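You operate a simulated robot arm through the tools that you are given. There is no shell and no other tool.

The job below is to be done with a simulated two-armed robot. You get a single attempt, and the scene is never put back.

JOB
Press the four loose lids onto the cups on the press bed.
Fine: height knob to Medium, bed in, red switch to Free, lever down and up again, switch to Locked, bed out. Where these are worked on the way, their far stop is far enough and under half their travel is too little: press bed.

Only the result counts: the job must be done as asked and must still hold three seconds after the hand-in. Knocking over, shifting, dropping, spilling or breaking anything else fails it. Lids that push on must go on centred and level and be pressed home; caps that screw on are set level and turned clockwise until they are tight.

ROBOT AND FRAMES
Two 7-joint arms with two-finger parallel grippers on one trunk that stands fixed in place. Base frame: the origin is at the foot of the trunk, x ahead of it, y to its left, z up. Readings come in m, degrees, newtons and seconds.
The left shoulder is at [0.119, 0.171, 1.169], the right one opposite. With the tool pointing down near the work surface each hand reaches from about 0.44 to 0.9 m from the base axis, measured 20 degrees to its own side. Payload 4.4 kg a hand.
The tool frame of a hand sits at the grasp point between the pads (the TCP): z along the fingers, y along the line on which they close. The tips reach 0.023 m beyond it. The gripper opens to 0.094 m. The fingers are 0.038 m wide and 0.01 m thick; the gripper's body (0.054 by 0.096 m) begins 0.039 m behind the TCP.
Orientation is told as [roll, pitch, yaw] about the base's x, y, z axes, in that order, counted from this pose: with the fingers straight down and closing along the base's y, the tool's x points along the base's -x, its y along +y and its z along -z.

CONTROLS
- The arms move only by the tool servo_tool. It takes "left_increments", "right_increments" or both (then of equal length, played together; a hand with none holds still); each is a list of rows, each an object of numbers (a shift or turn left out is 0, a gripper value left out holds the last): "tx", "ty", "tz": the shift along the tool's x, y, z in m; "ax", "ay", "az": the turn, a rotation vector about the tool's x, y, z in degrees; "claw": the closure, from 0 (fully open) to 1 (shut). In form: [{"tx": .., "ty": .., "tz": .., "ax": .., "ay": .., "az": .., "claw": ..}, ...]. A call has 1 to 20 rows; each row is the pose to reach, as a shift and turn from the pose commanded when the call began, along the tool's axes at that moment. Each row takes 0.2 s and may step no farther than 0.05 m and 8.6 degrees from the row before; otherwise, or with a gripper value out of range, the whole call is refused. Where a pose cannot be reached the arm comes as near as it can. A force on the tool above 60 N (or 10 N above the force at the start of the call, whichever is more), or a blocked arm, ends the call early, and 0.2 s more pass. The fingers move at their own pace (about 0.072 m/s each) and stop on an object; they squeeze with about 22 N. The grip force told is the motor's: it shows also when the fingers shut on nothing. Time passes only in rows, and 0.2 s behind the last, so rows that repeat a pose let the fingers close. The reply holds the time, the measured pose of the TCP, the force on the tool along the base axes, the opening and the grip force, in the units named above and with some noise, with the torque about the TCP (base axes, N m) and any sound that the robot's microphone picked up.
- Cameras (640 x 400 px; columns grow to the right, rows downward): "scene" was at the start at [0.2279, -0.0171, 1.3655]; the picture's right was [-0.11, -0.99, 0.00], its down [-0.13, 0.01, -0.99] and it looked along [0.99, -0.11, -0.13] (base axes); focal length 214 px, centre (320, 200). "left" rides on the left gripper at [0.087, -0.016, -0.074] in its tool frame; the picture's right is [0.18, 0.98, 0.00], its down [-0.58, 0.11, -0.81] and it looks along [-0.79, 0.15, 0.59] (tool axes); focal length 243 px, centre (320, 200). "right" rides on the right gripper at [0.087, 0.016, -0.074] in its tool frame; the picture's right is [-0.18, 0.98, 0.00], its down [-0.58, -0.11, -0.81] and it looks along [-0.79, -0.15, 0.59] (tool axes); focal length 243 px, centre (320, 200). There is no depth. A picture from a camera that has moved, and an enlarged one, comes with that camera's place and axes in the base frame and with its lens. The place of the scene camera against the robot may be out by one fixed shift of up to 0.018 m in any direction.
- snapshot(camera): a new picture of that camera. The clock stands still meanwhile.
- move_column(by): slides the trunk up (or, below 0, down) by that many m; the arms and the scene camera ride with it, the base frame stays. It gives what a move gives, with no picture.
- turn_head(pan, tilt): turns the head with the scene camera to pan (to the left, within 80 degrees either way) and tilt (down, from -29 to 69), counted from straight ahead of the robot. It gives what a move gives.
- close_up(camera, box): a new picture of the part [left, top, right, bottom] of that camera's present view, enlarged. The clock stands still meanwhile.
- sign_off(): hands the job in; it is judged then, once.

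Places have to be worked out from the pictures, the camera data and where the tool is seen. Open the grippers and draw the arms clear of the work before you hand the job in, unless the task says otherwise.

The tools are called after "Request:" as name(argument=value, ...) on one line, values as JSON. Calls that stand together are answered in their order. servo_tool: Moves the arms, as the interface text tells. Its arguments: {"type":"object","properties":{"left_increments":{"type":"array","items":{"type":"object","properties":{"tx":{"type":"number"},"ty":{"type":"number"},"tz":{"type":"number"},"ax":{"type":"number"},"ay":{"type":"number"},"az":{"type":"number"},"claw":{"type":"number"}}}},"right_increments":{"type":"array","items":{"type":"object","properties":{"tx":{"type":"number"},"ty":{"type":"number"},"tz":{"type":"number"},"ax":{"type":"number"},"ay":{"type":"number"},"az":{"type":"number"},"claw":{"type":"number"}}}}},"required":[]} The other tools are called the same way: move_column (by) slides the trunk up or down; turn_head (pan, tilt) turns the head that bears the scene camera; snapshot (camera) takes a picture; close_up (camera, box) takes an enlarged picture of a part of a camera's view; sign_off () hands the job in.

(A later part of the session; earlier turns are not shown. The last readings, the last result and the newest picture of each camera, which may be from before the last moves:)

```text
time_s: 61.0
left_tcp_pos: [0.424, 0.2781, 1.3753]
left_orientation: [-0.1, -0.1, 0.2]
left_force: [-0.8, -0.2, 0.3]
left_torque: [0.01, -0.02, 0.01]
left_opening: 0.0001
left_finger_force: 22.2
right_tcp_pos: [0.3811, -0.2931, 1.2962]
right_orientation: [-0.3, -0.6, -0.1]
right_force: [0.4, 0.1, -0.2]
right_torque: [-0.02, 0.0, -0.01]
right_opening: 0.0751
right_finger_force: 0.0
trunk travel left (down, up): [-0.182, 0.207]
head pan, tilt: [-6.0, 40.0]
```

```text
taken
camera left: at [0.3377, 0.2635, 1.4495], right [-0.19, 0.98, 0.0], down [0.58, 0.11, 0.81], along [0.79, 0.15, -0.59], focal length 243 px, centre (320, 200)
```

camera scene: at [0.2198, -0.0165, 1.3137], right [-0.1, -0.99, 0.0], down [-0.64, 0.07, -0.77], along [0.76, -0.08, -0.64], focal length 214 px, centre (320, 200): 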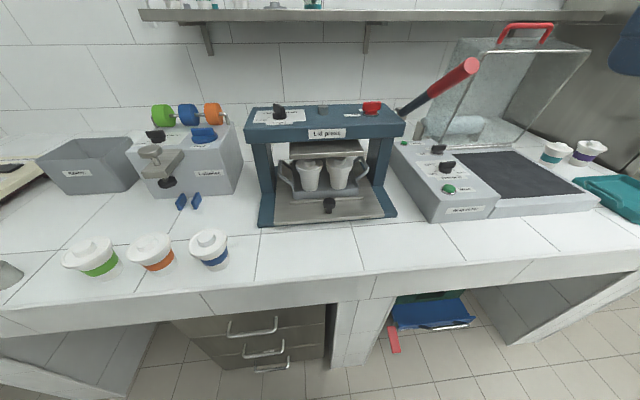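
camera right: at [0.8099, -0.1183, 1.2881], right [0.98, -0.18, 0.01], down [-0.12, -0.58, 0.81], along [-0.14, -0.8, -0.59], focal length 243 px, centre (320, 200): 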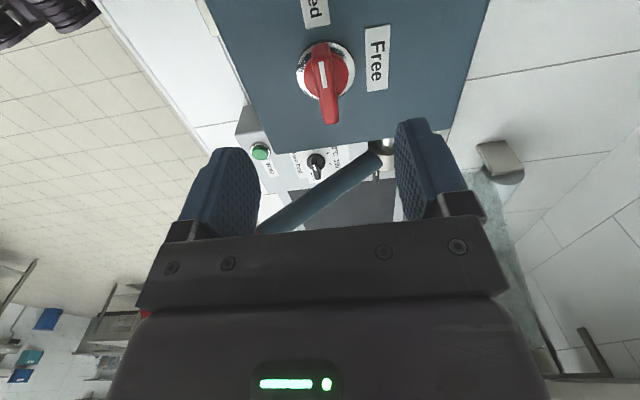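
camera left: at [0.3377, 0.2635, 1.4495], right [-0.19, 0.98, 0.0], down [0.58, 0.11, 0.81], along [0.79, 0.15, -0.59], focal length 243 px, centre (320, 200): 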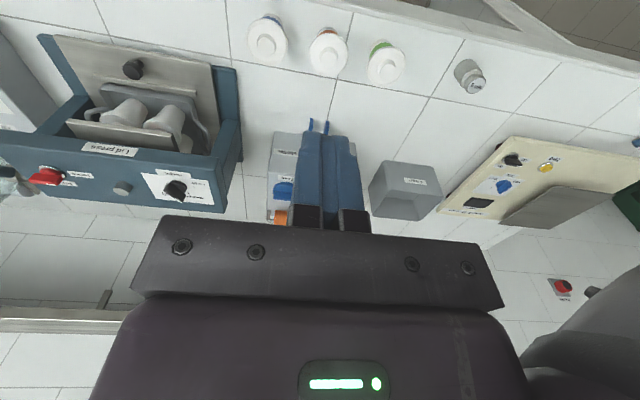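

Left gripper is closed as a poker. Moving it over toward the switch with the tool vertical first, to see how far the left arm reaches.

Request:
servo_tool(left_increments=[{"tx": -0.0276, "ty": -0.0328, "tz": 0.0, "claw": 1}, {"tx": -0.0552, "ty": -0.0656, "tz": 0.005, "claw": 1}, {"tx": -0.0828, "ty": -0.0984, "tz": 0.01, "claw": 1}, {"tx": -0.1104, "ty": -0.1312, "tz": 0.015, "claw": 1}, {"tx": -0.138, "ty": -0.164, "tz": 0.025, "claw": 1}, {"tx": -0.1656, "ty": -0.1968, "tz": 0.035, "claw": 1}, {"tx": -0.1932, "ty": -0.2296, "tz": 0.045, "claw": 1}, {"tx": -0.2208, "ty": -0.2624, "tz": 0.055, "claw": 1}, {"tx": -0.2484, "ty": -0.2952, "tz": 0.07, "claw": 1}, {"tx": -0.276, "ty": -0.328, "tz": 0.085, "claw": 1}, {"tx": -0.3, "ty": -0.36, "tz": 0.1, "claw": 1}, {"tx": -0.32, "ty": -0.4, "tz": 0.12, "claw": 1}, {"tx": -0.33, "ty": -0.43, "tz": 0.13, "claw": 1}])

Request:
snapshot(camera="scene")

Request:
snapshot(camera="left")

```text
time_s: 64.0
left_tcp_pos: [0.7804, -0.0386, 1.2668]
left_orientation: [-3.4, -0.6, 9.0]
left_force: [0.1, -1.0, -0.7]
left_torque: [0.09, 0.0, 0.01]
left_opening: 0.0002
left_finger_force: 22.3
left hand out of reach, approached as far as the arm can: row 12, 13
right_tcp_pos: [0.3808, -0.297, 1.2941]
right_orientation: [-0.2, -0.6, -0.1]
right_force: [0.5, -0.6, 0.1]
right_torque: [0.09, 0.0, -0.02]
right_opening: 0.0748
right_finger_force: 0.0
trunk travel left (down, up): [-0.182, 0.207]
head pan, tilt: [-6.0, 40.0]
stopped in row 13 (left hand): the arm was blocked; the commanded pose is now the measured one
```

```text
taken
camera scene: at [0.2198, -0.0207, 1.3136], right [-0.11, -0.99, 0.0], down [-0.64, 0.07, -0.77], along [0.76, -0.08, -0.64], focal length 214 px, centre (320, 200)
```

scene: 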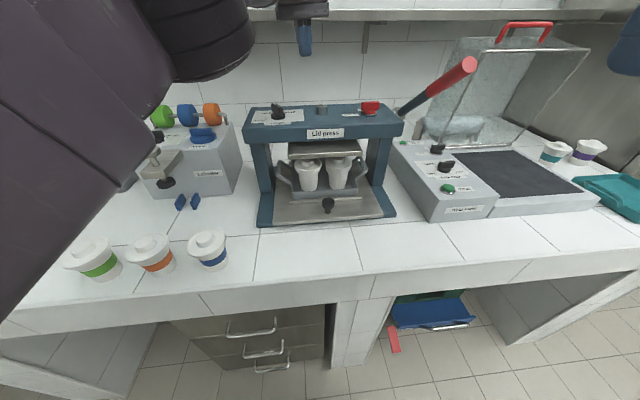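

```text
taken
camera left: at [0.6945, -0.0638, 1.3411], right [-0.34, 0.94, -0.06], down [0.54, 0.25, 0.81], along [0.77, 0.24, -0.59], focal length 243 px, centre (320, 200)
```

left: 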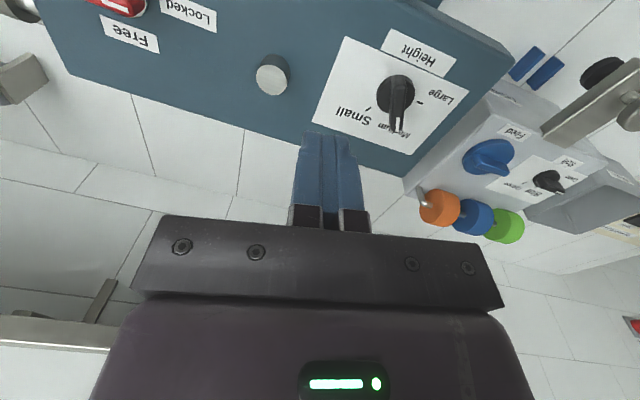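

The left arm can't reach across to the switch. I'll park it and use the right hand instead, with the trunk raised and the tool pitched so the fingers point forward, which keeps the right forearm further back from the lever.

Request:
servo_tool(left_increments=[{"tx": 0.0255, "ty": 0.031, "tz": -0.005, "az": 1, "ax": -0.4}, {"tx": 0.051, "ty": 0.062, "tz": -0.012, "az": 2, "ax": -0.8}, {"tx": 0.0765, "ty": 0.093, "tz": -0.02, "az": 3, "ax": -1.2}, {"tx": 0.102, "ty": 0.124, "tz": -0.03, "az": 4, "ax": -1.6}, {"tx": 0.1275, "ty": 0.155, "tz": -0.042, "az": 5, "ax": -2}, {"tx": 0.153, "ty": 0.186, "tz": -0.054, "az": 6, "ax": -2.4}, {"tx": 0.1785, "ty": 0.217, "tz": -0.066, "az": 7, "ax": -2.8}, {"tx": 0.204, "ty": 0.248, "tz": -0.078, "az": 8, "ax": -3.2}, {"tx": 0.2295, "ty": 0.279, "tz": -0.09, "az": 9, "ax": -3.4}, {"tx": 0.255, "ty": 0.31, "tz": -0.105, "az": 9, "ax": -3.4}, {"tx": 0.2805, "ty": 0.341, "tz": -0.12, "az": 9, "ax": -3.4}, {"tx": 0.306, "ty": 0.372, "tz": -0.13, "az": 9, "ax": -3.4}])

Request:
snapshot(camera="scene")

```text
time_s: 66.6
left_tcp_pos: [0.4344, 0.2957, 1.383]
left_orientation: [-3.3, -0.8, 2.2]
left_force: [-3.9, -3.5, -7.1]
left_torque: [0.27, -0.29, -0.01]
left_opening: 0.0
left_finger_force: 22.1
left hand out of reach, approached as far as the arm can: row 1, 2, 3, 4, 5, 6, 7, 8
right_tcp_pos: [0.3835, -0.29, 1.2943]
right_orientation: [-0.2, -0.3, 0.0]
right_force: [0.1, 1.0, 0.9]
right_torque: [-0.04, 0.03, -0.01]
right_opening: 0.0751
right_finger_force: 0.0
trunk travel left (down, up): [-0.182, 0.207]
head pan, tilt: [-6.0, 40.0]
```

```text
taken
camera scene: at [0.2227, -0.0141, 1.3124], right [-0.1, -0.99, 0.0], down [-0.64, 0.07, -0.77], along [0.76, -0.08, -0.64], focal length 214 px, centre (320, 200)
```

scene: 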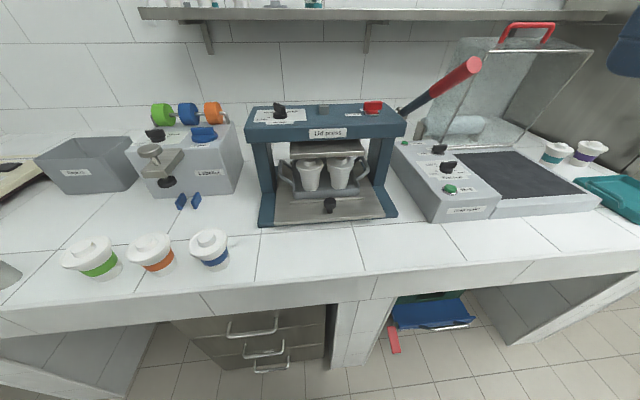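

Left hand is parked. Raising the trunk again and bringing the right hand (closed, pitched 20° forward) to hover just in front of and left of the switch.

Request:
move_column(by=0.2)

Request:
servo_tool(right_increments=[{"tx": -0.03, "ty": 0.02, "tz": 0.0, "claw": 1}, {"tx": -0.06, "ty": 0.04, "tz": 0.01, "claw": 1}, {"tx": -0.09, "ty": 0.06, "tz": 0.02, "ay": -2.5, "claw": 1}, {"tx": -0.12, "ty": 0.08, "tz": 0.03, "ay": -5, "claw": 1}, {"tx": -0.155, "ty": 0.1, "tz": 0.04, "ay": -7.5, "claw": 1}, {"tx": -0.195, "ty": 0.11, "tz": 0.055, "ay": -10, "claw": 1}, {"tx": -0.235, "ty": 0.115, "tz": 0.075, "ay": -12.5, "claw": 1}, {"tx": -0.275, "ty": 0.12, "tz": 0.1, "ay": -15, "claw": 1}, {"tx": -0.31, "ty": 0.12, "tz": 0.13, "ay": -17.5, "claw": 1}, {"tx": -0.34, "ty": 0.12, "tz": 0.17, "ay": -20, "claw": 1}, {"tx": -0.36, "ty": 0.12, "tz": 0.21, "ay": -20, "claw": 1}, {"tx": -0.36, "ty": 0.12, "tz": 0.24, "ay": -20, "claw": 1}, {"tx": -0.36, "ty": 0.12, "tz": 0.24, "ay": -20, "claw": 1}])

Request:
snapshot(camera="scene")

Request:
snapshot(camera="right")

Request:
snapshot(camera="left")

```text
time_s: 68.7
left_tcp_pos: [0.4175, 0.2863, 1.5697]
left_orientation: [0.1, -1.0, -0.6]
left_force: [-0.3, 0.1, 0.3]
left_torque: [0.01, 0.0, -0.01]
left_opening: 0.0
left_finger_force: 22.5
right_tcp_pos: [0.383, -0.2922, 1.4957]
right_orientation: [-0.2, -0.5, 0.0]
right_force: [-0.1, 0.3, 0.6]
right_torque: [0.0, -0.02, -0.01]
right_opening: 0.0753
right_finger_force: 0.0
trunk travel left (down, up): [-0.382, 0.007]
head pan, tilt: [-6.0, 40.0]
```

```text
time_s: 71.5
left_tcp_pos: [0.4177, 0.2877, 1.5684]
left_orientation: [0.0, -1.1, -0.7]
left_force: [-1.1, 0.2, 0.2]
left_torque: [0.0, -0.01, 0.01]
left_opening: 0.0002
left_finger_force: 22.1
right_tcp_pos: [0.7435, -0.1731, 1.2582]
right_orientation: [-0.3, -20.6, 0.1]
right_force: [0.5, 0.6, -1.0]
right_torque: [0.01, -0.01, 0.0]
right_opening: 0.0001
right_finger_force: 22.0
trunk travel left (down, up): [-0.382, 0.007]
head pan, tilt: [-6.0, 40.0]
```

```text
taken
camera scene: at [0.1317, -0.0157, 1.5227], right [-0.1, -0.99, 0.0], down [-0.64, 0.07, -0.77], along [0.76, -0.08, -0.64], focal length 214 px, centre (320, 200)
```

scene: 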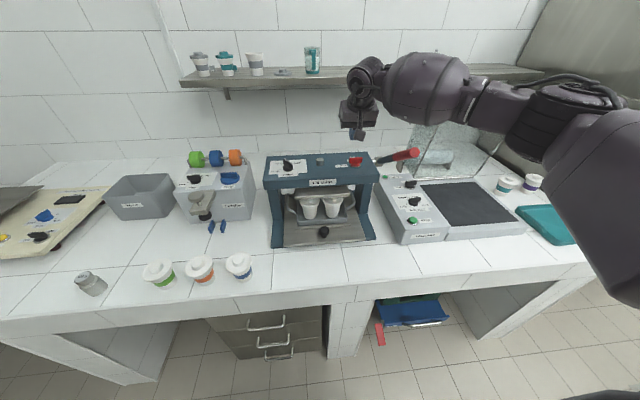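

```text
taken
camera right: at [0.6359, -0.157, 1.2962], right [0.17, 0.98, 0.06], down [0.26, -0.1, 0.96], along [0.95, -0.15, -0.27], focal length 243 px, centre (320, 200)
```

right: 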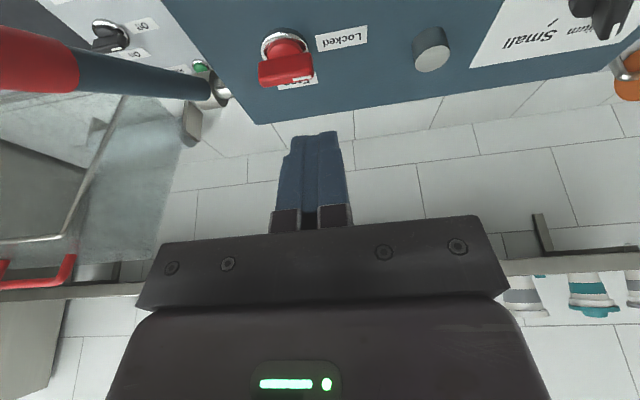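

```text
taken
camera left: at [0.3291, 0.2728, 1.642], right [-0.17, 0.98, 0.0], down [0.57, 0.1, 0.82], along [0.8, 0.14, -0.58], focal length 243 px, centre (320, 200)
```

left: 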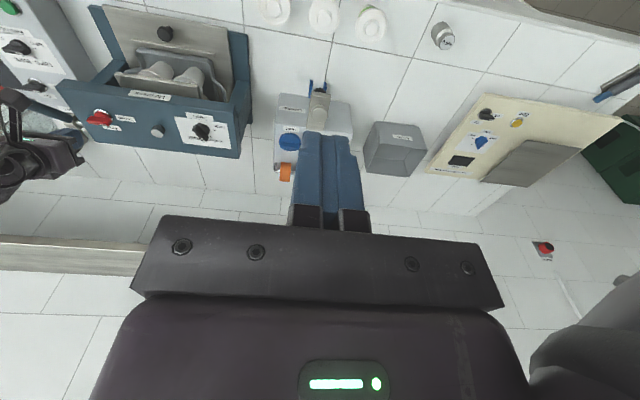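

The forearm is well above and behind the lever now. Lowering the closed fingertips in front of the bar's left end (TCP to about (0.745, −0.185, 1.152)).

Request:
servo_tool(right_increments=[{"tx": 0.009, "ty": -0.003, "tz": 0.025, "claw": 1}, {"tx": 0.018, "ty": -0.006, "tz": 0.05, "claw": 1}, {"tx": 0.027, "ty": -0.009, "tz": 0.075, "claw": 1}, {"tx": 0.033, "ty": -0.012, "tz": 0.092, "claw": 1}, {"tx": 0.0359, "ty": -0.012, "tz": 0.0997, "claw": 1}, {"tx": 0.0359, "ty": -0.012, "tz": 0.0997, "claw": 1}])

Request:
close_up(camera="scene", box=[300, 80, 460, 200])

Request:
snapshot(camera="right")

Request:
close_up(camera="left", box=[0, 60, 160, 180])

```text
time_s: 72.9
left_tcp_pos: [0.4182, 0.2872, 1.5695]
left_orientation: [0.1, -0.9, -0.6]
left_force: [-0.3, -0.2, 0.7]
left_torque: [-0.02, 0.01, -0.05]
left_opening: 0.0001
left_finger_force: 21.8
right_tcp_pos: [0.7467, -0.1864, 1.1533]
right_orientation: [-0.3, -20.5, 0.1]
right_force: [0.6, -0.2, 0.0]
right_torque: [-0.03, 0.02, -0.01]
right_opening: 0.0
right_finger_force: 22.0
trunk travel left (down, up): [-0.382, 0.007]
head pan, tilt: [-6.0, 40.0]
```

```text
3.33 times, centred on (380, 140) of scene
camera zoom: at [0.1316, -0.0162, 1.5226], right [-0.1, -0.99, 0.0], down [-0.64, 0.07, -0.77], along [0.76, -0.08, -0.64], focal length 715 px, centre (120, 400)
```

zoom: 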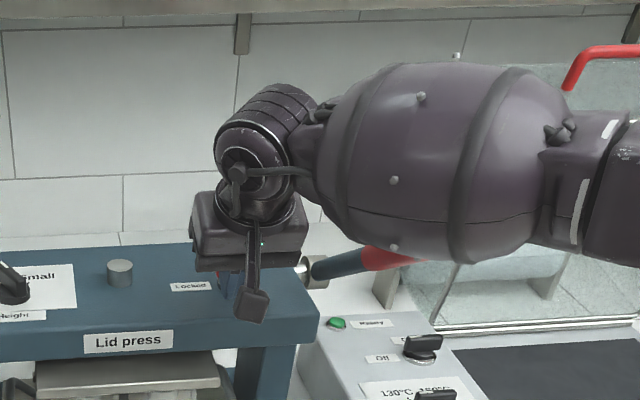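

```text
taken
camera right: at [0.6389, -0.1703, 1.1909], right [0.17, 0.98, 0.06], down [0.26, -0.1, 0.96], along [0.95, -0.15, -0.27], focal length 243 px, centre (320, 200)
```

right: 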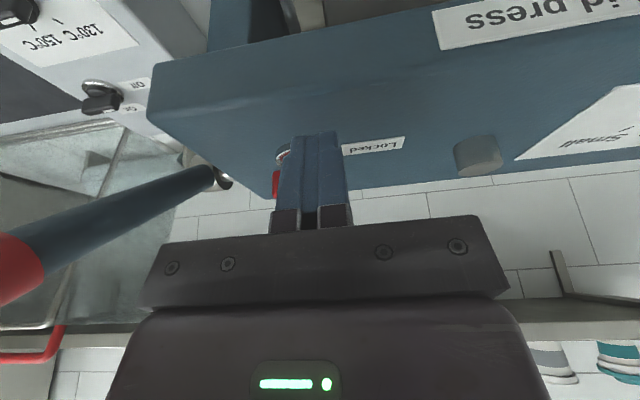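

```text
3.33 times, centred on (80, 120) of left
camera zoom: at [0.329, 0.2724, 1.6421], right [-0.17, 0.98, 0.0], down [0.57, 0.1, 0.82], along [0.8, 0.14, -0.58], focal length 809 px, centre (1120, 467)
```

zoom: 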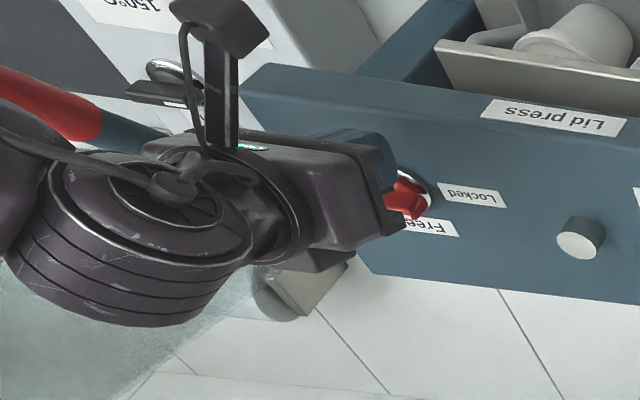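

Tips are in front of the bar's pointer end. Advancing in +x gently until I feel contact.

Request:
servo_tool(right_increments=[{"tx": -0.0047, "ty": 0.002, "tz": 0.0018, "claw": 1}, {"tx": -0.0094, "ty": 0.004, "tz": 0.0035, "claw": 1}, {"tx": -0.0131, "ty": 0.004, "tz": 0.0049, "claw": 1}, {"tx": -0.015, "ty": 0.004, "tz": 0.0056, "claw": 1}, {"tx": -0.0168, "ty": 0.004, "tz": 0.0063, "claw": 1}, {"tx": -0.0168, "ty": 0.004, "tz": 0.0063, "claw": 1}])

Request:
close_up(camera="right", box=[220, 100, 420, 225])

```text
time_s: 74.3
left_tcp_pos: [0.4166, 0.2881, 1.569]
left_orientation: [0.1, -1.0, -0.6]
left_force: [0.8, 0.1, 0.0]
left_torque: [0.0, 0.01, 0.0]
left_opening: 0.0
left_finger_force: 22.1
right_tcp_pos: [0.7637, -0.1815, 1.152]
right_orientation: [-0.3, -20.7, 0.1]
right_force: [-0.1, 0.5, -0.1]
right_torque: [-0.01, -0.02, 0.01]
right_opening: 0.0
right_finger_force: 22.2
trunk travel left (down, up): [-0.382, 0.007]
head pan, tilt: [-6.0, 40.0]
```

```text
3.20 times, centred on (320, 162) of right
camera zoom: at [0.6559, -0.1659, 1.1903], right [0.17, 0.98, 0.06], down [0.26, -0.1, 0.96], along [0.95, -0.15, -0.27], focal length 776 px, centre (320, 320)
```

zoom: 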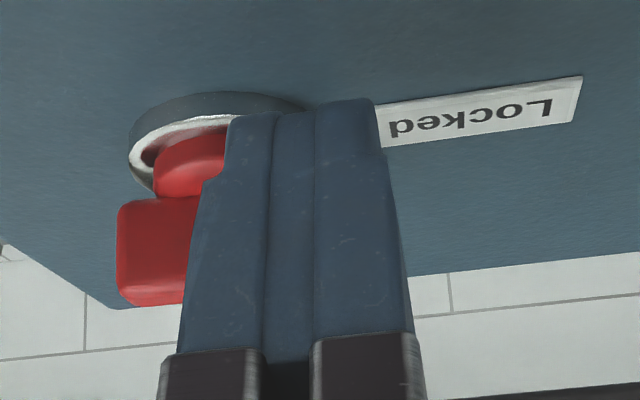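

No contact yet, and the finger's inner edge sits only ~7 mm off the switch axis, so I'll shift 6 mm in +y for more leverage and keep advancing.

Request:
servo_tool(right_increments=[{"ty": 0.003, "claw": 1}, {"ty": 0.006, "claw": 1}, {"tx": -0.0019, "ty": 0.006, "tz": 0.0007, "claw": 1}, {"tx": -0.0037, "ty": 0.006, "tz": 0.0014, "claw": 1}, {"tx": -0.0056, "ty": 0.006, "tz": 0.0021, "claw": 1}, {"tx": -0.0075, "ty": 0.006, "tz": 0.0028, "claw": 1}, {"tx": -0.0075, "ty": 0.006, "tz": 0.0028, "claw": 1}])

Request:
close_up(camera="right", box=[220, 100, 420, 225])

```text
time_s: 75.9
left_tcp_pos: [0.4171, 0.2862, 1.5685]
left_orientation: [0.1, -1.1, -0.8]
left_force: [0.4, 0.6, 0.0]
left_torque: [-0.01, -0.02, -0.02]
left_opening: 0.0
left_finger_force: 22.2
right_tcp_pos: [0.772, -0.1751, 1.1524]
right_orientation: [-0.4, -20.7, 0.2]
right_force: [-1.9, 2.3, -1.3]
right_torque: [-0.01, 0.04, 0.05]
right_opening: 0.0
right_finger_force: 21.5
trunk travel left (down, up): [-0.382, 0.007]
head pan, tilt: [-6.0, 40.0]
```

```text
3.20 times, centred on (320, 162) of right
camera zoom: at [0.664, -0.1593, 1.191], right [0.17, 0.98, 0.06], down [0.26, -0.1, 0.96], along [0.95, -0.15, -0.27], focal length 776 px, centre (320, 320)
```

zoom: 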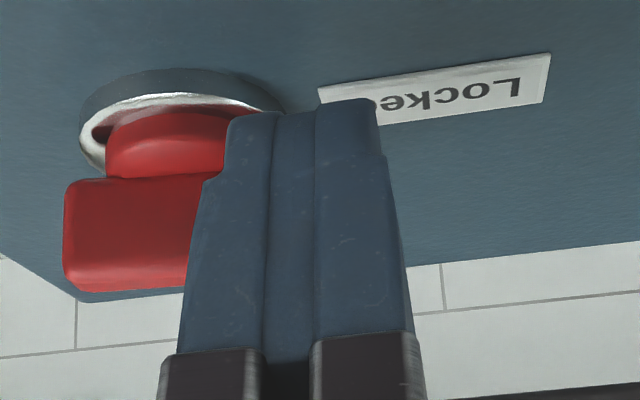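

First light contact. Now sweeping the finger along an arc to turn the bar clockwise by roughly 60°.

Request:
servo_tool(right_increments=[{"tx": -0.0018, "ty": 0.0004, "tz": 0.0007, "claw": 1}, {"tx": -0.0036, "ty": 0.0007, "tz": 0.0013, "claw": 1}, {"tx": -0.0055, "ty": 0.0008, "tz": 0.0021, "claw": 1}, {"tx": -0.0074, "ty": 0.0009, "tz": 0.0028, "claw": 1}, {"tx": -0.0092, "ty": 0.0005, "tz": 0.0035, "claw": 1}, {"tx": -0.011, "ty": 0.0, "tz": 0.0042, "claw": 1}, {"tx": -0.0122, "ty": -0.0006, "tz": 0.0046, "claw": 1}, {"tx": -0.0134, "ty": -0.0012, "tz": 0.005, "claw": 1}, {"tx": -0.0144, "ty": -0.0019, "tz": 0.0054, "claw": 1}, {"tx": -0.0144, "ty": -0.0019, "tz": 0.0054, "claw": 1}])

Request:
close_up(camera="right", box=[220, 100, 420, 225])

Request:
close_up(camera="left", box=[0, 60, 160, 180])

```text
time_s: 78.1
left_tcp_pos: [0.4175, 0.2874, 1.5687]
left_orientation: [0.1, -1.1, -0.7]
left_force: [-0.1, -0.4, -0.5]
left_torque: [0.03, 0.01, 0.0]
left_opening: 0.0
left_finger_force: 21.7
right_tcp_pos: [0.786, -0.1773, 1.1529]
right_orientation: [-0.4, -20.6, 0.2]
right_force: [-0.2, 0.7, 1.1]
right_torque: [0.01, 0.0, 0.07]
right_opening: 0.0001
right_finger_force: 22.0
trunk travel left (down, up): [-0.382, 0.007]
head pan, tilt: [-6.0, 40.0]
```

```text
3.20 times, centred on (320, 162) of right
camera zoom: at [0.6788, -0.1617, 1.1915], right [0.17, 0.98, 0.06], down [0.26, -0.1, 0.96], along [0.95, -0.15, -0.27], focal length 776 px, centre (320, 320)
```

zoom: 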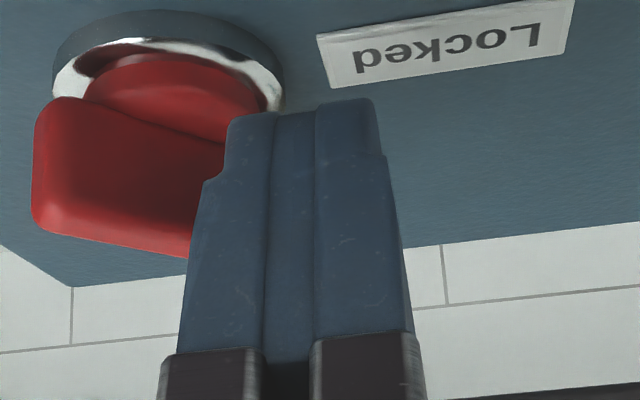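

```text
3.33 times, centred on (80, 120) of left
camera zoom: at [0.3287, 0.2728, 1.6421], right [-0.17, 0.98, 0.0], down [0.57, 0.1, 0.82], along [0.8, 0.14, -0.58], focal length 809 px, centre (1120, 467)
```

zoom: 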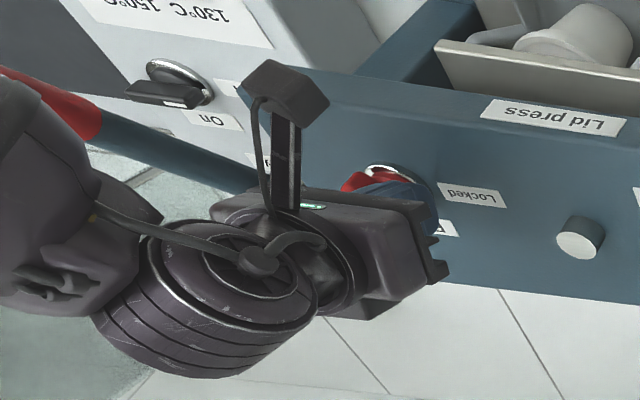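

The bar is turning with little resistance. Continuing the arc toward the 0° (Free) end, watching for a stop.

Request:
servo_tool(right_increments=[{"tx": -0.0014, "ty": -0.0013, "tz": 0.0005, "claw": 1}, {"tx": -0.0027, "ty": -0.0027, "tz": 0.001, "claw": 1}, {"tx": -0.0038, "ty": -0.0044, "tz": 0.0014, "claw": 1}, {"tx": -0.0048, "ty": -0.0061, "tz": 0.0018, "claw": 1}, {"tx": -0.0048, "ty": -0.0061, "tz": 0.0018, "claw": 1}])

Request:
close_up(camera="right", box=[180, 80, 420, 230])

Request:
close_up(camera="left", box=[0, 60, 160, 180])

```text
time_s: 79.3
left_tcp_pos: [0.4172, 0.2863, 1.5685]
left_orientation: [0.1, -1.0, -0.7]
left_force: [-0.4, 0.4, 0.0]
left_torque: [0.01, 0.0, 0.03]
left_opening: 0.0
left_finger_force: 21.6
right_tcp_pos: [0.7917, -0.1835, 1.1517]
right_orientation: [-0.3, -20.6, 0.1]
right_force: [0.9, 2.8, 2.9]
right_torque: [0.02, -0.07, 0.08]
right_opening: 0.0
right_finger_force: 22.1
trunk travel left (down, up): [-0.382, 0.007]
head pan, tilt: [-6.0, 40.0]
```

```text
2.67 times, centred on (300, 155) of right
camera zoom: at [0.6848, -0.1676, 1.1911], right [0.17, 0.98, 0.06], down [0.26, -0.1, 0.96], along [0.95, -0.15, -0.27], focal length 647 px, centre (373, 320)
```

zoom: 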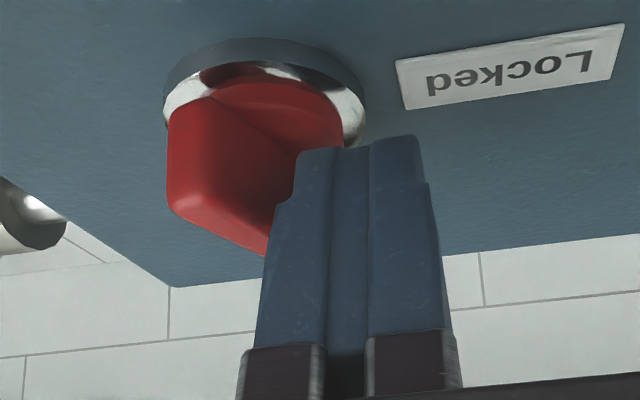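

```text
3.33 times, centred on (80, 120) of left
camera zoom: at [0.3287, 0.2729, 1.6421], right [-0.17, 0.98, 0.0], down [0.57, 0.1, 0.82], along [0.8, 0.14, -0.58], focal length 809 px, centre (1120, 467)
```

zoom: 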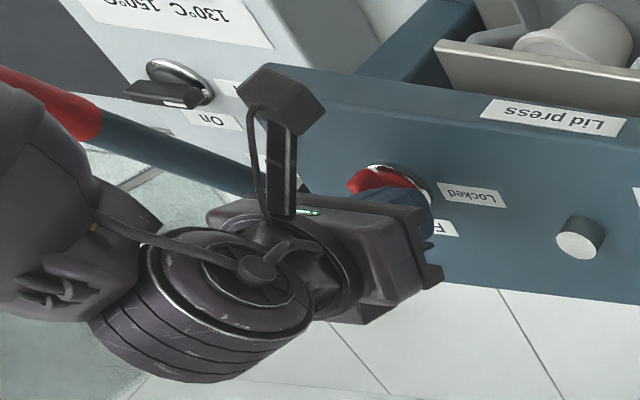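

The bar is at roughly 20° now. To finish exactly at 0° I'll lift, open part-way, straddle the bar with the fingers closing along y, and let the grip align it. First lift and look.

Request:
servo_tool(right_increments=[{"tx": -0.004, "ty": 0.002, "tz": -0.0105, "claw": 1}, {"tx": -0.011, "ty": 0.004, "tz": -0.028, "claw": 1}, {"tx": -0.0211, "ty": 0.0, "tz": -0.0562, "claw": 0.3}, {"tx": -0.0263, "ty": -0.012, "tz": -0.0543, "claw": 0.3}, {"tx": -0.0263, "ty": -0.0225, "tz": -0.0543, "claw": 0.3}, {"tx": -0.0263, "ty": -0.0225, "tz": -0.0543, "claw": 0.3}])

Request:
snapshot(camera="right")

Request:
close_up(camera="left", box=[0, 60, 160, 180])

```text
time_s: 80.7
left_tcp_pos: [0.4176, 0.2885, 1.5686]
left_orientation: [0.1, -1.0, -0.6]
left_force: [0.6, -0.4, -0.2]
left_torque: [0.02, 0.01, -0.04]
left_opening: 0.0
left_finger_force: 21.7
right_tcp_pos: [0.7999, -0.2047, 1.2108]
right_orientation: [-0.3, -20.6, 0.1]
right_force: [0.1, -0.1, -0.6]
right_torque: [0.0, -0.02, 0.01]
right_opening: 0.0657
right_finger_force: 0.1
trunk travel left (down, up): [-0.382, 0.007]
head pan, tilt: [-6.0, 40.0]
```

```text
taken
camera right: at [0.6916, -0.1902, 1.2504], right [0.17, 0.98, 0.06], down [0.26, -0.1, 0.96], along [0.95, -0.15, -0.28], focal length 243 px, centre (320, 200)
```

right: 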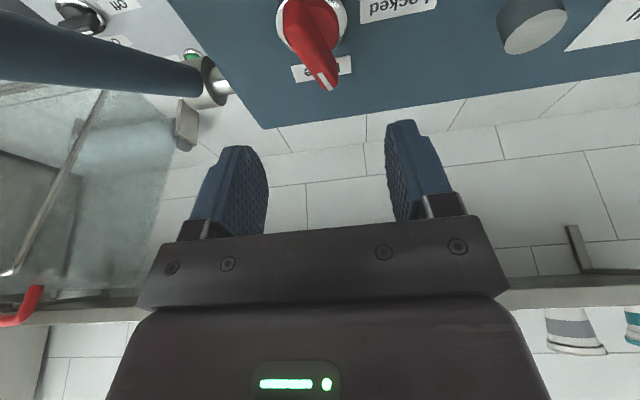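

```text
3.33 times, centred on (80, 120) of left
camera zoom: at [0.3293, 0.2728, 1.642], right [-0.17, 0.98, 0.0], down [0.57, 0.1, 0.82], along [0.8, 0.14, -0.58], focal length 809 px, centre (1120, 467)
```

zoom: 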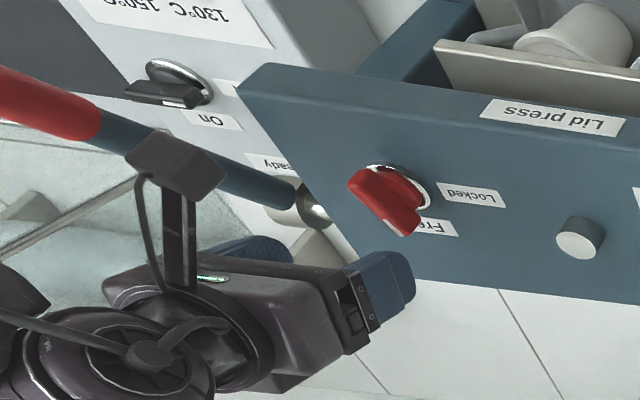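

The pointer is nearly at Free. The hand is centred over it; descending with fingers on both sides, then closing.

Request:
servo_tool(right_increments=[{"tx": 0.007, "tz": 0.017, "claw": 0.3}, {"tx": 0.014, "tz": 0.034, "claw": 0.3}, {"tx": 0.02, "tz": 0.048, "claw": 0.3}, {"tx": 0.0227, "tz": 0.0545, "claw": 0.3}, {"tx": 0.0227, "tz": 0.0545, "claw": 0.3}])

Request:
close_up(camera="right", box=[180, 80, 460, 255])

```text
time_s: 81.9
left_tcp_pos: [0.4172, 0.2862, 1.569]
left_orientation: [0.2, -1.1, -0.7]
left_force: [0.6, 0.3, -0.3]
left_torque: [0.03, -0.01, -0.01]
left_opening: 0.0002
left_finger_force: 22.6
right_tcp_pos: [0.7954, -0.2056, 1.1536]
right_orientation: [-0.3, -20.6, 0.2]
right_force: [1.2, -0.5, -0.9]
right_torque: [-0.01, 0.01, -0.01]
right_opening: 0.0659
right_finger_force: 0.1
trunk travel left (down, up): [-0.382, 0.007]
head pan, tilt: [-6.0, 40.0]
```

```text
2.29 times, centred on (320, 168) of right
camera zoom: at [0.6878, -0.1905, 1.1918], right [0.17, 0.98, 0.06], down [0.26, -0.1, 0.96], along [0.95, -0.15, -0.27], focal length 555 px, centre (320, 274)
```

zoom: 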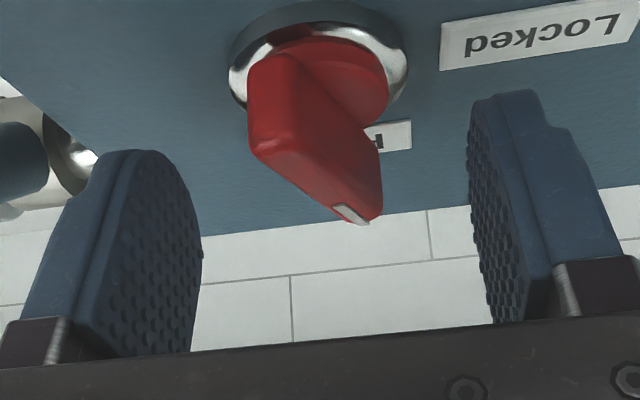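

Straddling correctly. Closing the gripper to square the bar to 0°.

Request:
servo_tool(right_increments=[{"claw": 0.6}, {"claw": 0.8}, {"claw": 1}, {"claw": 1}, {"claw": 1}, {"claw": 1}])

Request:
close_up(camera="right", box=[180, 80, 460, 255])

Request:
close_up(camera="left", box=[0, 60, 160, 180])

```text
time_s: 83.3
left_tcp_pos: [0.4178, 0.2881, 1.5688]
left_orientation: [0.1, -1.0, -0.7]
left_force: [-0.1, 0.0, -0.2]
left_torque: [0.03, -0.02, 0.02]
left_opening: 0.0
left_finger_force: 21.7
right_tcp_pos: [0.7951, -0.2047, 1.1538]
right_orientation: [-0.3, -20.6, 0.2]
right_force: [1.4, 5.9, -2.5]
right_torque: [0.51, -0.68, -0.01]
right_opening: 0.0118
right_finger_force: 45.4
trunk travel left (down, up): [-0.382, 0.007]
head pan, tilt: [-6.0, 40.0]
```

```text
2.29 times, centred on (320, 168) of right
camera zoom: at [0.688, -0.1893, 1.1919], right [0.17, 0.98, 0.06], down [0.26, -0.1, 0.96], along [0.95, -0.15, -0.27], focal length 555 px, centre (320, 274)
```

zoom: 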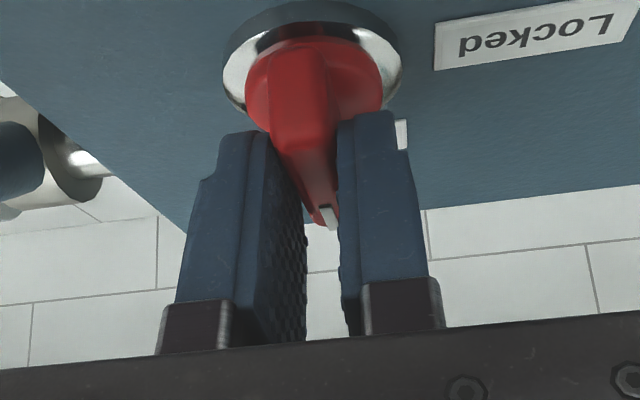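

```text
3.33 times, centred on (80, 120) of left
camera zoom: at [0.3293, 0.2734, 1.6419], right [-0.17, 0.98, 0.0], down [0.57, 0.1, 0.82], along [0.8, 0.14, -0.58], focal length 809 px, centre (1120, 467)
```

zoom: 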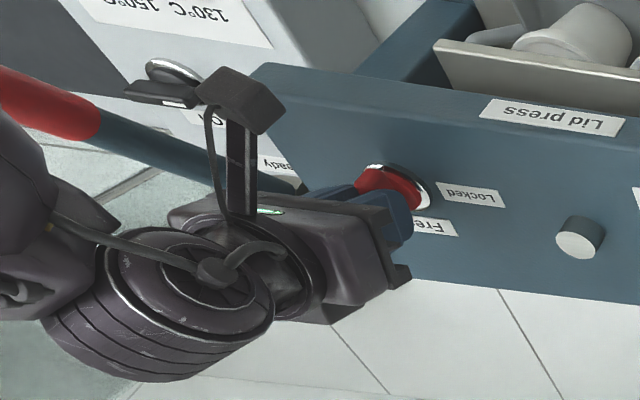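

The bar is squared at 0° (11.8 mm opening). Releasing, lifting and checking the pointer against the Free label.

Request:
servo_tool(right_increments=[{"claw": 0.6}, {"claw": 0.4}, {"claw": 0.3}, {"claw": 0.3}, {"tx": -0.01, "tz": -0.028, "claw": 0.3}, {"tx": -0.024, "tz": -0.065, "claw": 0.3}, {"tx": -0.035, "tz": -0.1, "claw": 0.3}, {"tx": -0.035, "tz": -0.1, "claw": 0.3}])

Request:
close_up(camera="right", box=[200, 0, 440, 150])

Request:
close_up(camera="left", box=[0, 60, 160, 180])

Request:
snapshot(camera="scene")

```text
time_s: 85.1
left_tcp_pos: [0.4187, 0.2858, 1.568]
left_orientation: [0.1, -1.0, -0.7]
left_force: [0.6, 0.1, -0.6]
left_torque: [0.01, 0.0, -0.02]
left_opening: 0.0
left_finger_force: 21.9
right_tcp_pos: [0.7921, -0.2072, 1.2612]
right_orientation: [-0.4, -20.5, 0.1]
right_force: [0.3, -0.5, -0.6]
right_torque: [0.03, 0.02, 0.0]
right_opening: 0.0657
right_finger_force: 0.0
trunk travel left (down, up): [-0.382, 0.007]
head pan, tilt: [-6.0, 40.0]
```

```text
2.67 times, centred on (320, 75) of right
camera zoom: at [0.6845, -0.1913, 1.2989], right [0.17, 0.98, 0.06], down [0.26, -0.1, 0.96], along [0.95, -0.15, -0.28], focal length 647 px, centre (320, 533)
```

zoom: 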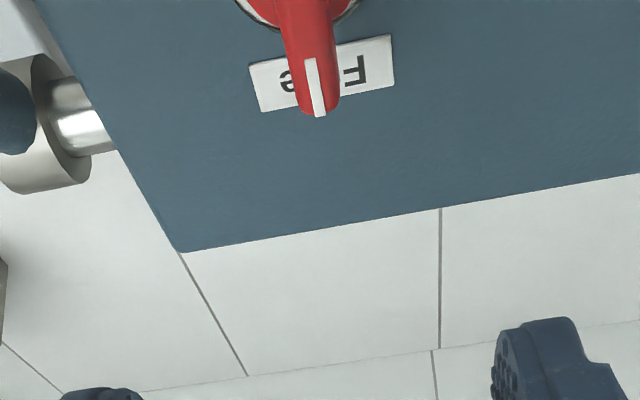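

```text
3.33 times, centred on (80, 120) of left
camera zoom: at [0.3297, 0.2723, 1.6419], right [-0.17, 0.98, 0.0], down [0.57, 0.1, 0.82], along [0.8, 0.14, -0.58], focal length 809 px, centre (1120, 467)
```

zoom: 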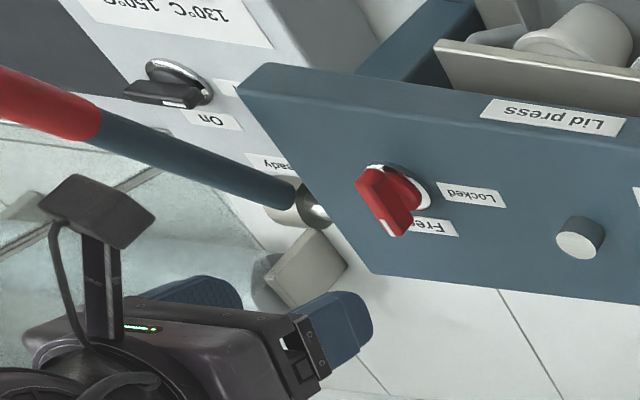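

```text
taken
camera scene: at [0.1323, -0.0162, 1.5226], right [-0.1, -0.99, 0.0], down [-0.64, 0.07, -0.77], along [0.76, -0.08, -0.64], focal length 214 px, centre (320, 200)
```

scene: 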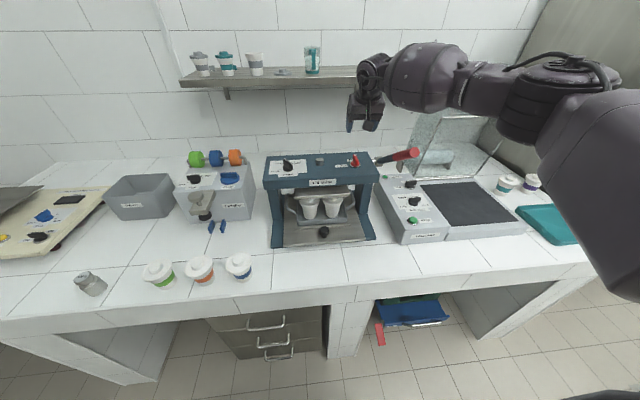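

The switch reads Free. Next the lever: I'll move the right hand up and over the lever grip (around (0.65, −0.304)), vertical and open, and look at it.

Request:
servo_tool(right_increments=[{"tx": 0.0176, "tz": -0.0386, "ay": 3, "claw": 0.3}, {"tx": 0.0352, "tz": -0.0772, "ay": 7, "claw": 0.3}, {"tx": 0.0674, "ty": -0.01, "tz": -0.1053, "ay": 11, "claw": 0.2}, {"tx": 0.092, "ty": -0.035, "tz": -0.1251, "ay": 15, "claw": 0.0}, {"tx": 0.1023, "ty": -0.065, "tz": -0.129, "ay": 18, "claw": 0.0}, {"tx": 0.1023, "ty": -0.097, "tz": -0.129, "ay": 20.5, "claw": 0.0}, {"tx": 0.1023, "ty": -0.097, "tz": -0.129, "ay": 20.5, "claw": 0.0}])

Request:
snapshot(camera="right")

Request:
snapshot(camera="scene")

Request:
close_up(camera="left", box=[0, 40, 160, 180])

```text
time_s: 86.7
left_tcp_pos: [0.417, 0.2878, 1.5675]
left_orientation: [0.1, -1.0, -0.7]
left_force: [-0.1, -0.2, 0.0]
left_torque: [0.0, 0.0, -0.01]
left_opening: 0.0001
left_finger_force: 21.5
right_tcp_pos: [0.6532, -0.3033, 1.3456]
right_orientation: [-0.3, 0.0, 0.1]
right_force: [-0.6, 0.6, -0.7]
right_torque: [-0.02, -0.04, 0.0]
right_opening: 0.0942
right_finger_force: 0.1
trunk travel left (down, up): [-0.382, 0.007]
head pan, tilt: [-6.0, 40.0]
```

```text
taken
camera right: at [0.5672, -0.2863, 1.4195], right [0.18, 0.98, -0.01], down [0.58, -0.1, 0.81], along [0.79, -0.15, -0.59], focal length 243 px, centre (320, 200)
```

right: 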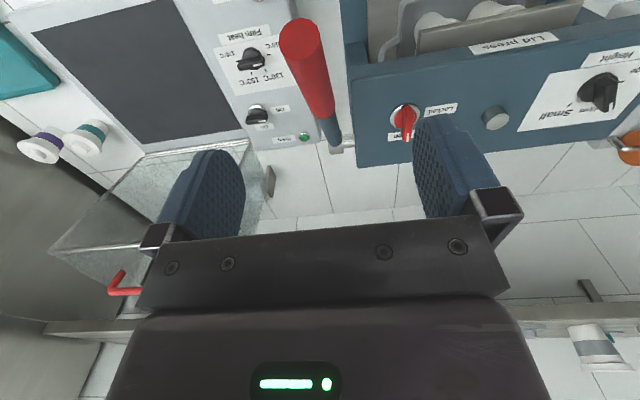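

```text
taken
camera scene: at [0.1317, -0.0152, 1.5226], right [-0.1, -0.99, 0.0], down [-0.64, 0.07, -0.77], along [0.76, -0.08, -0.64], focal length 214 px, centre (320, 200)
```

scene: 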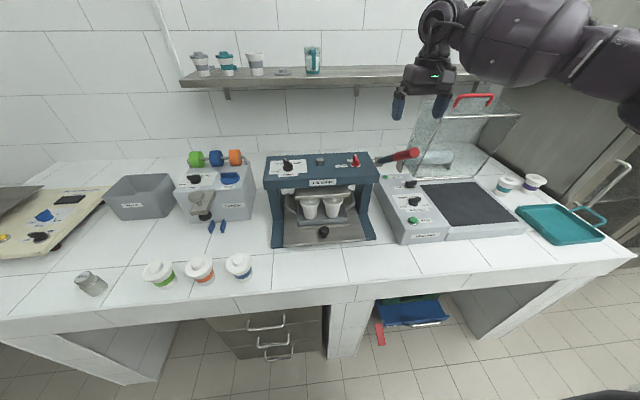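

```text
2.86 times, centred on (80, 110) of left
camera zoom: at [0.3292, 0.2734, 1.6419], right [-0.17, 0.98, 0.0], down [0.57, 0.1, 0.82], along [0.8, 0.14, -0.58], focal length 693 px, centre (1006, 457)
```

zoom: 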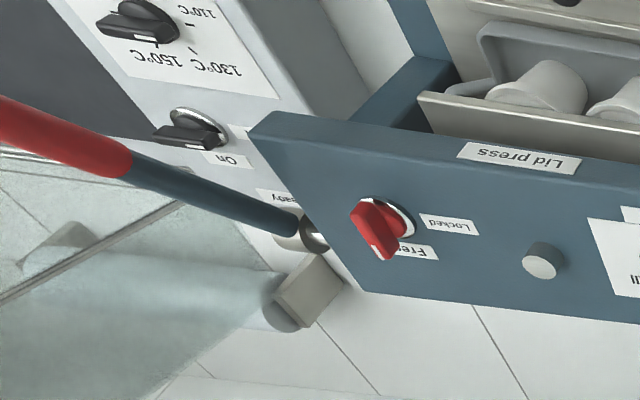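

Lever grip lies in the plane y≈−0.308, tip near (0.622, 1.256), hub near (0.853, 1.093). I'll pitch the hand +15° and slide down over the grip about 40 mm from its tip.

Request:
servo_tool(right_increments=[{"tx": -0.009, "ty": -0.0016, "tz": 0.004, "ay": 5}, {"tx": -0.018, "ty": -0.0032, "tz": 0.009, "ay": 10}, {"tx": -0.027, "ty": -0.0047, "tz": 0.0156, "ay": 15}, {"tx": -0.027, "ty": -0.0047, "tz": 0.0156, "ay": 15}])

Request:
snapshot(camera="right")

```text
time_s: 87.7
left_tcp_pos: [0.4173, 0.287, 1.5684]
left_orientation: [0.1, -1.1, -0.7]
left_force: [0.0, 0.8, 0.0]
left_torque: [-0.01, -0.06, -0.01]
left_opening: 0.0
left_finger_force: 22.5
right_tcp_pos: [0.6799, -0.3094, 1.3302]
right_orientation: [-0.2, 15.0, 0.0]
right_force: [-0.1, 0.3, -0.4]
right_torque: [0.02, 0.0, -0.01]
right_opening: 0.0938
right_finger_force: 0.1
trunk travel left (down, up): [-0.382, 0.007]
head pan, tilt: [-6.0, 40.0]
```

```text
taken
camera right: at [0.6151, -0.2917, 1.4238], right [0.18, 0.98, -0.05], down [0.77, -0.11, 0.63], along [0.61, -0.15, -0.78], focal length 243 px, centre (320, 200)
```

right: 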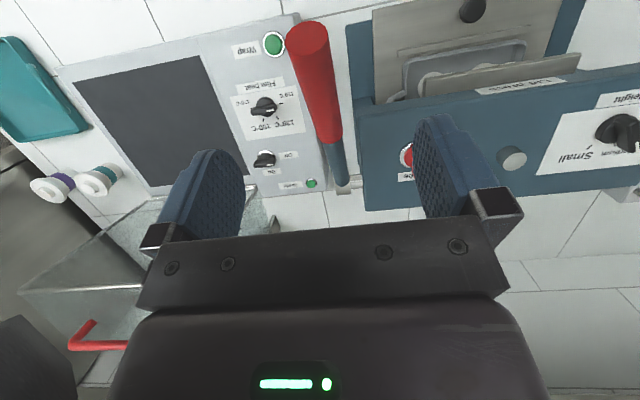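

The lever sits between the open fingers at y≈−0.310. Sliding down along the tool axis 0.1 m to straddle it.

Request:
servo_tool(right_increments=[{"tz": 0.03}, {"tz": 0.06}, {"tz": 0.085}, {"tz": 0.1}, {"tz": 0.1}])

Request:
snapshot(camera="right")

Request:
close_up(camera="left", box=[0, 40, 160, 180])

Request:
close_up(camera="scene", box=[340, 90, 480, 200])

```text
time_s: 88.9
left_tcp_pos: [0.4176, 0.2868, 1.5677]
left_orientation: [0.1, -1.0, -0.7]
left_force: [-0.8, 0.5, 0.5]
left_torque: [-0.01, -0.01, 0.0]
left_opening: 0.0
left_finger_force: 21.7
right_tcp_pos: [0.6547, -0.3069, 1.2345]
right_orientation: [-0.3, 15.0, -0.1]
right_force: [-0.9, -0.8, -0.9]
right_torque: [0.01, -0.01, -0.02]
right_opening: 0.0938
right_finger_force: 0.1
trunk travel left (down, up): [-0.382, 0.007]
head pan, tilt: [-6.0, 40.0]
```

```text
taken
camera right: at [0.5897, -0.291, 1.3271], right [0.18, 0.98, -0.05], down [0.77, -0.11, 0.63], along [0.61, -0.15, -0.77], focal length 243 px, centre (320, 200)
```

right: 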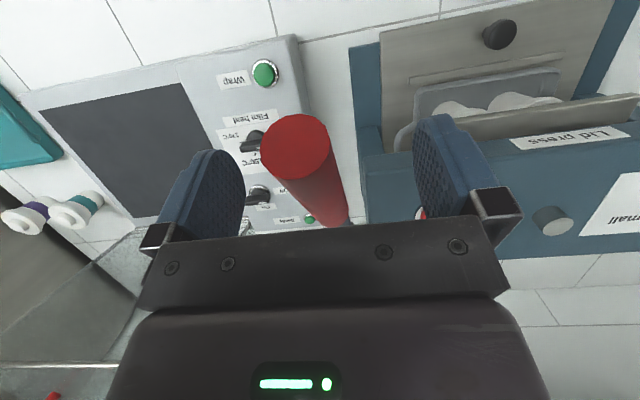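

```text
2.86 times, centred on (80, 110) of left
camera zoom: at [0.3291, 0.2727, 1.642], right [-0.17, 0.98, 0.0], down [0.57, 0.1, 0.82], along [0.8, 0.14, -0.58], focal length 693 px, centre (1006, 457)
```

zoom: 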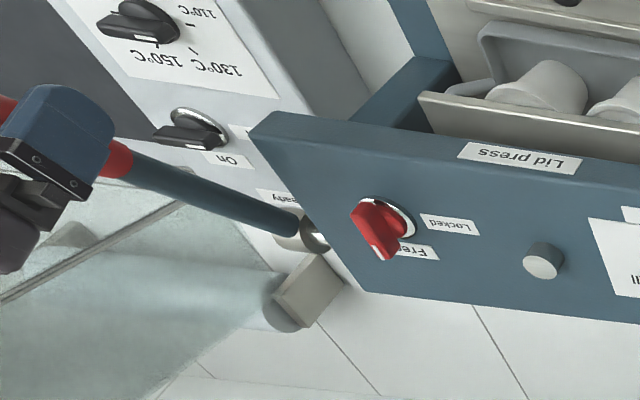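

```text
3.64 times, centred on (410, 145) of scene
camera zoom: at [0.1317, -0.0159, 1.5226], right [-0.1, -0.99, 0.0], down [-0.64, 0.07, -0.77], along [0.76, -0.08, -0.64], focal length 780 px, centre (-7, 400)
```

zoom: 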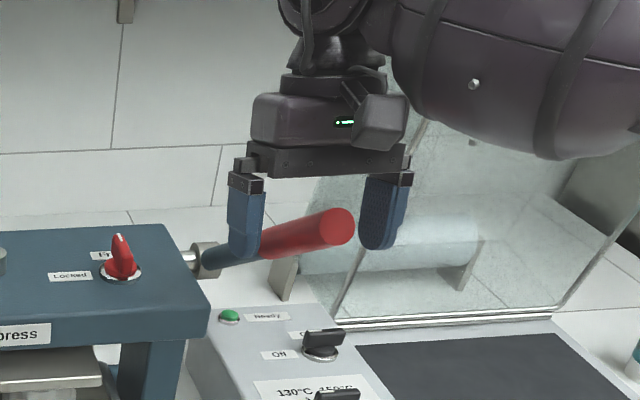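

Refined tip position is (0.630, −0.312, 1.241), so the TCP is ~8 mm above the lever's axis. Sliding 8 mm further and closing on the grip.

Request:
servo_tool(right_increments=[{"ty": -0.0025, "tz": 0.004}, {"ty": -0.0025, "tz": 0.008}, {"ty": -0.0025, "tz": 0.008, "claw": 1}, {"ty": -0.0025, "tz": 0.008, "claw": 1}, {"ty": -0.0025, "tz": 0.008, "claw": 1}, {"ty": -0.0025, "tz": 0.008, "claw": 1}, {"ty": -0.0025, "tz": 0.008, "claw": 1}])

Request:
close_up(camera="scene", box=[340, 90, 480, 200])

Request:
snapshot(camera="right")

```text
time_s: 90.5
left_tcp_pos: [0.4176, 0.2853, 1.5685]
left_orientation: [0.2, -1.0, -0.8]
left_force: [-0.3, 0.3, 0.2]
left_torque: [0.03, 0.01, -0.01]
left_opening: 0.0001
left_finger_force: 21.8
right_tcp_pos: [0.6528, -0.3127, 1.2251]
right_orientation: [-0.3, 14.9, -0.1]
right_force: [0.4, -11.2, 1.6]
right_torque: [0.27, -0.51, 0.54]
right_opening: 0.0275
right_finger_force: 45.0
trunk travel left (down, up): [-0.382, 0.007]
head pan, tilt: [-6.0, 40.0]
```

```text
3.64 times, centred on (410, 145) of scene
camera zoom: at [0.1314, -0.0176, 1.5227], right [-0.1, -0.99, 0.0], down [-0.64, 0.07, -0.77], along [0.76, -0.08, -0.64], focal length 780 px, centre (-7, 400)
```

zoom: 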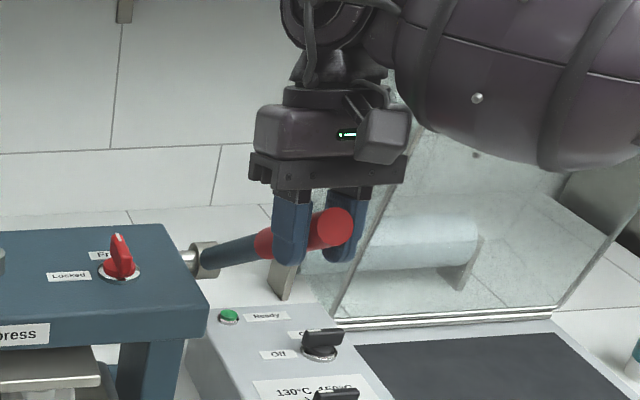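

```text
taken
camera right: at [0.5874, -0.2959, 1.3188], right [0.18, 0.98, -0.05], down [0.77, -0.11, 0.63], along [0.61, -0.15, -0.77], focal length 243 px, centre (320, 200)
```

right: 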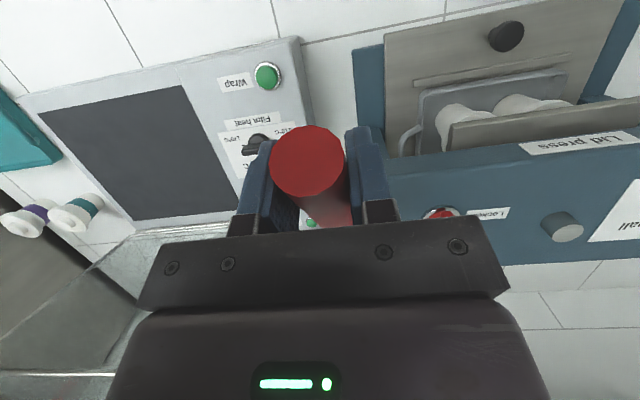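

Gripped (27.5 mm bar). Pulling the lever down along its arc around the hub, first 10° to feel the resistance.

Request:
servo_tool(right_increments=[{"tx": 0.0025, "ty": -0.001, "tz": 0.0083, "ay": -1, "claw": 1}, {"tx": 0.0048, "ty": -0.001, "tz": 0.0161, "ay": -2, "claw": 1}, {"tx": 0.0068, "ty": -0.001, "tz": 0.0241, "ay": -3, "claw": 1}, {"tx": 0.0085, "ty": -0.001, "tz": 0.0321, "ay": -4, "claw": 1}, {"tx": 0.0099, "ty": -0.001, "tz": 0.0403, "ay": -5, "claw": 1}, {"tx": 0.0099, "ty": -0.001, "tz": 0.0403, "ay": -5, "claw": 1}])

Request:
close_up(camera="scene", box=[260, 90, 480, 260])

```text
time_s: 91.9
left_tcp_pos: [0.4174, 0.2861, 1.5695]
left_orientation: [0.0, -1.0, -0.7]
left_force: [0.0, 0.4, -0.7]
left_torque: [0.01, 0.0, 0.01]
left_opening: 0.0
left_finger_force: 21.9
right_tcp_pos: [0.6299, -0.311, 1.19]
right_orientation: [-0.3, 9.9, 0.0]
right_force: [3.2, -7.7, 5.2]
right_torque: [0.13, -1.41, 0.29]
right_opening: 0.0273
right_finger_force: 45.0
trunk travel left (down, up): [-0.382, 0.007]
head pan, tilt: [-6.0, 40.0]
```

```text
2.35 times, centred on (370, 175) of scene
camera zoom: at [0.1314, -0.0171, 1.5227], right [-0.1, -0.99, 0.0], down [-0.64, 0.07, -0.77], along [0.76, -0.08, -0.64], focal length 505 px, centre (202, 259)
```

zoom: 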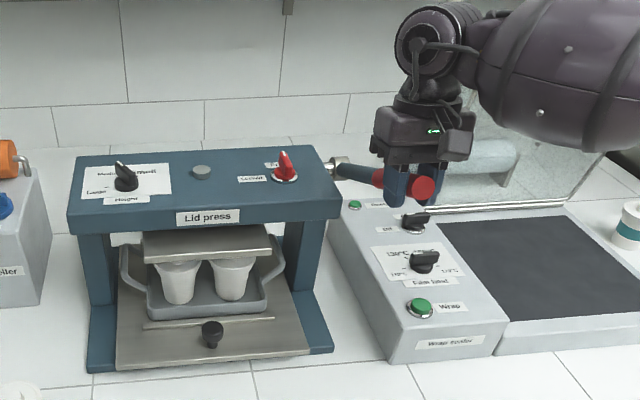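

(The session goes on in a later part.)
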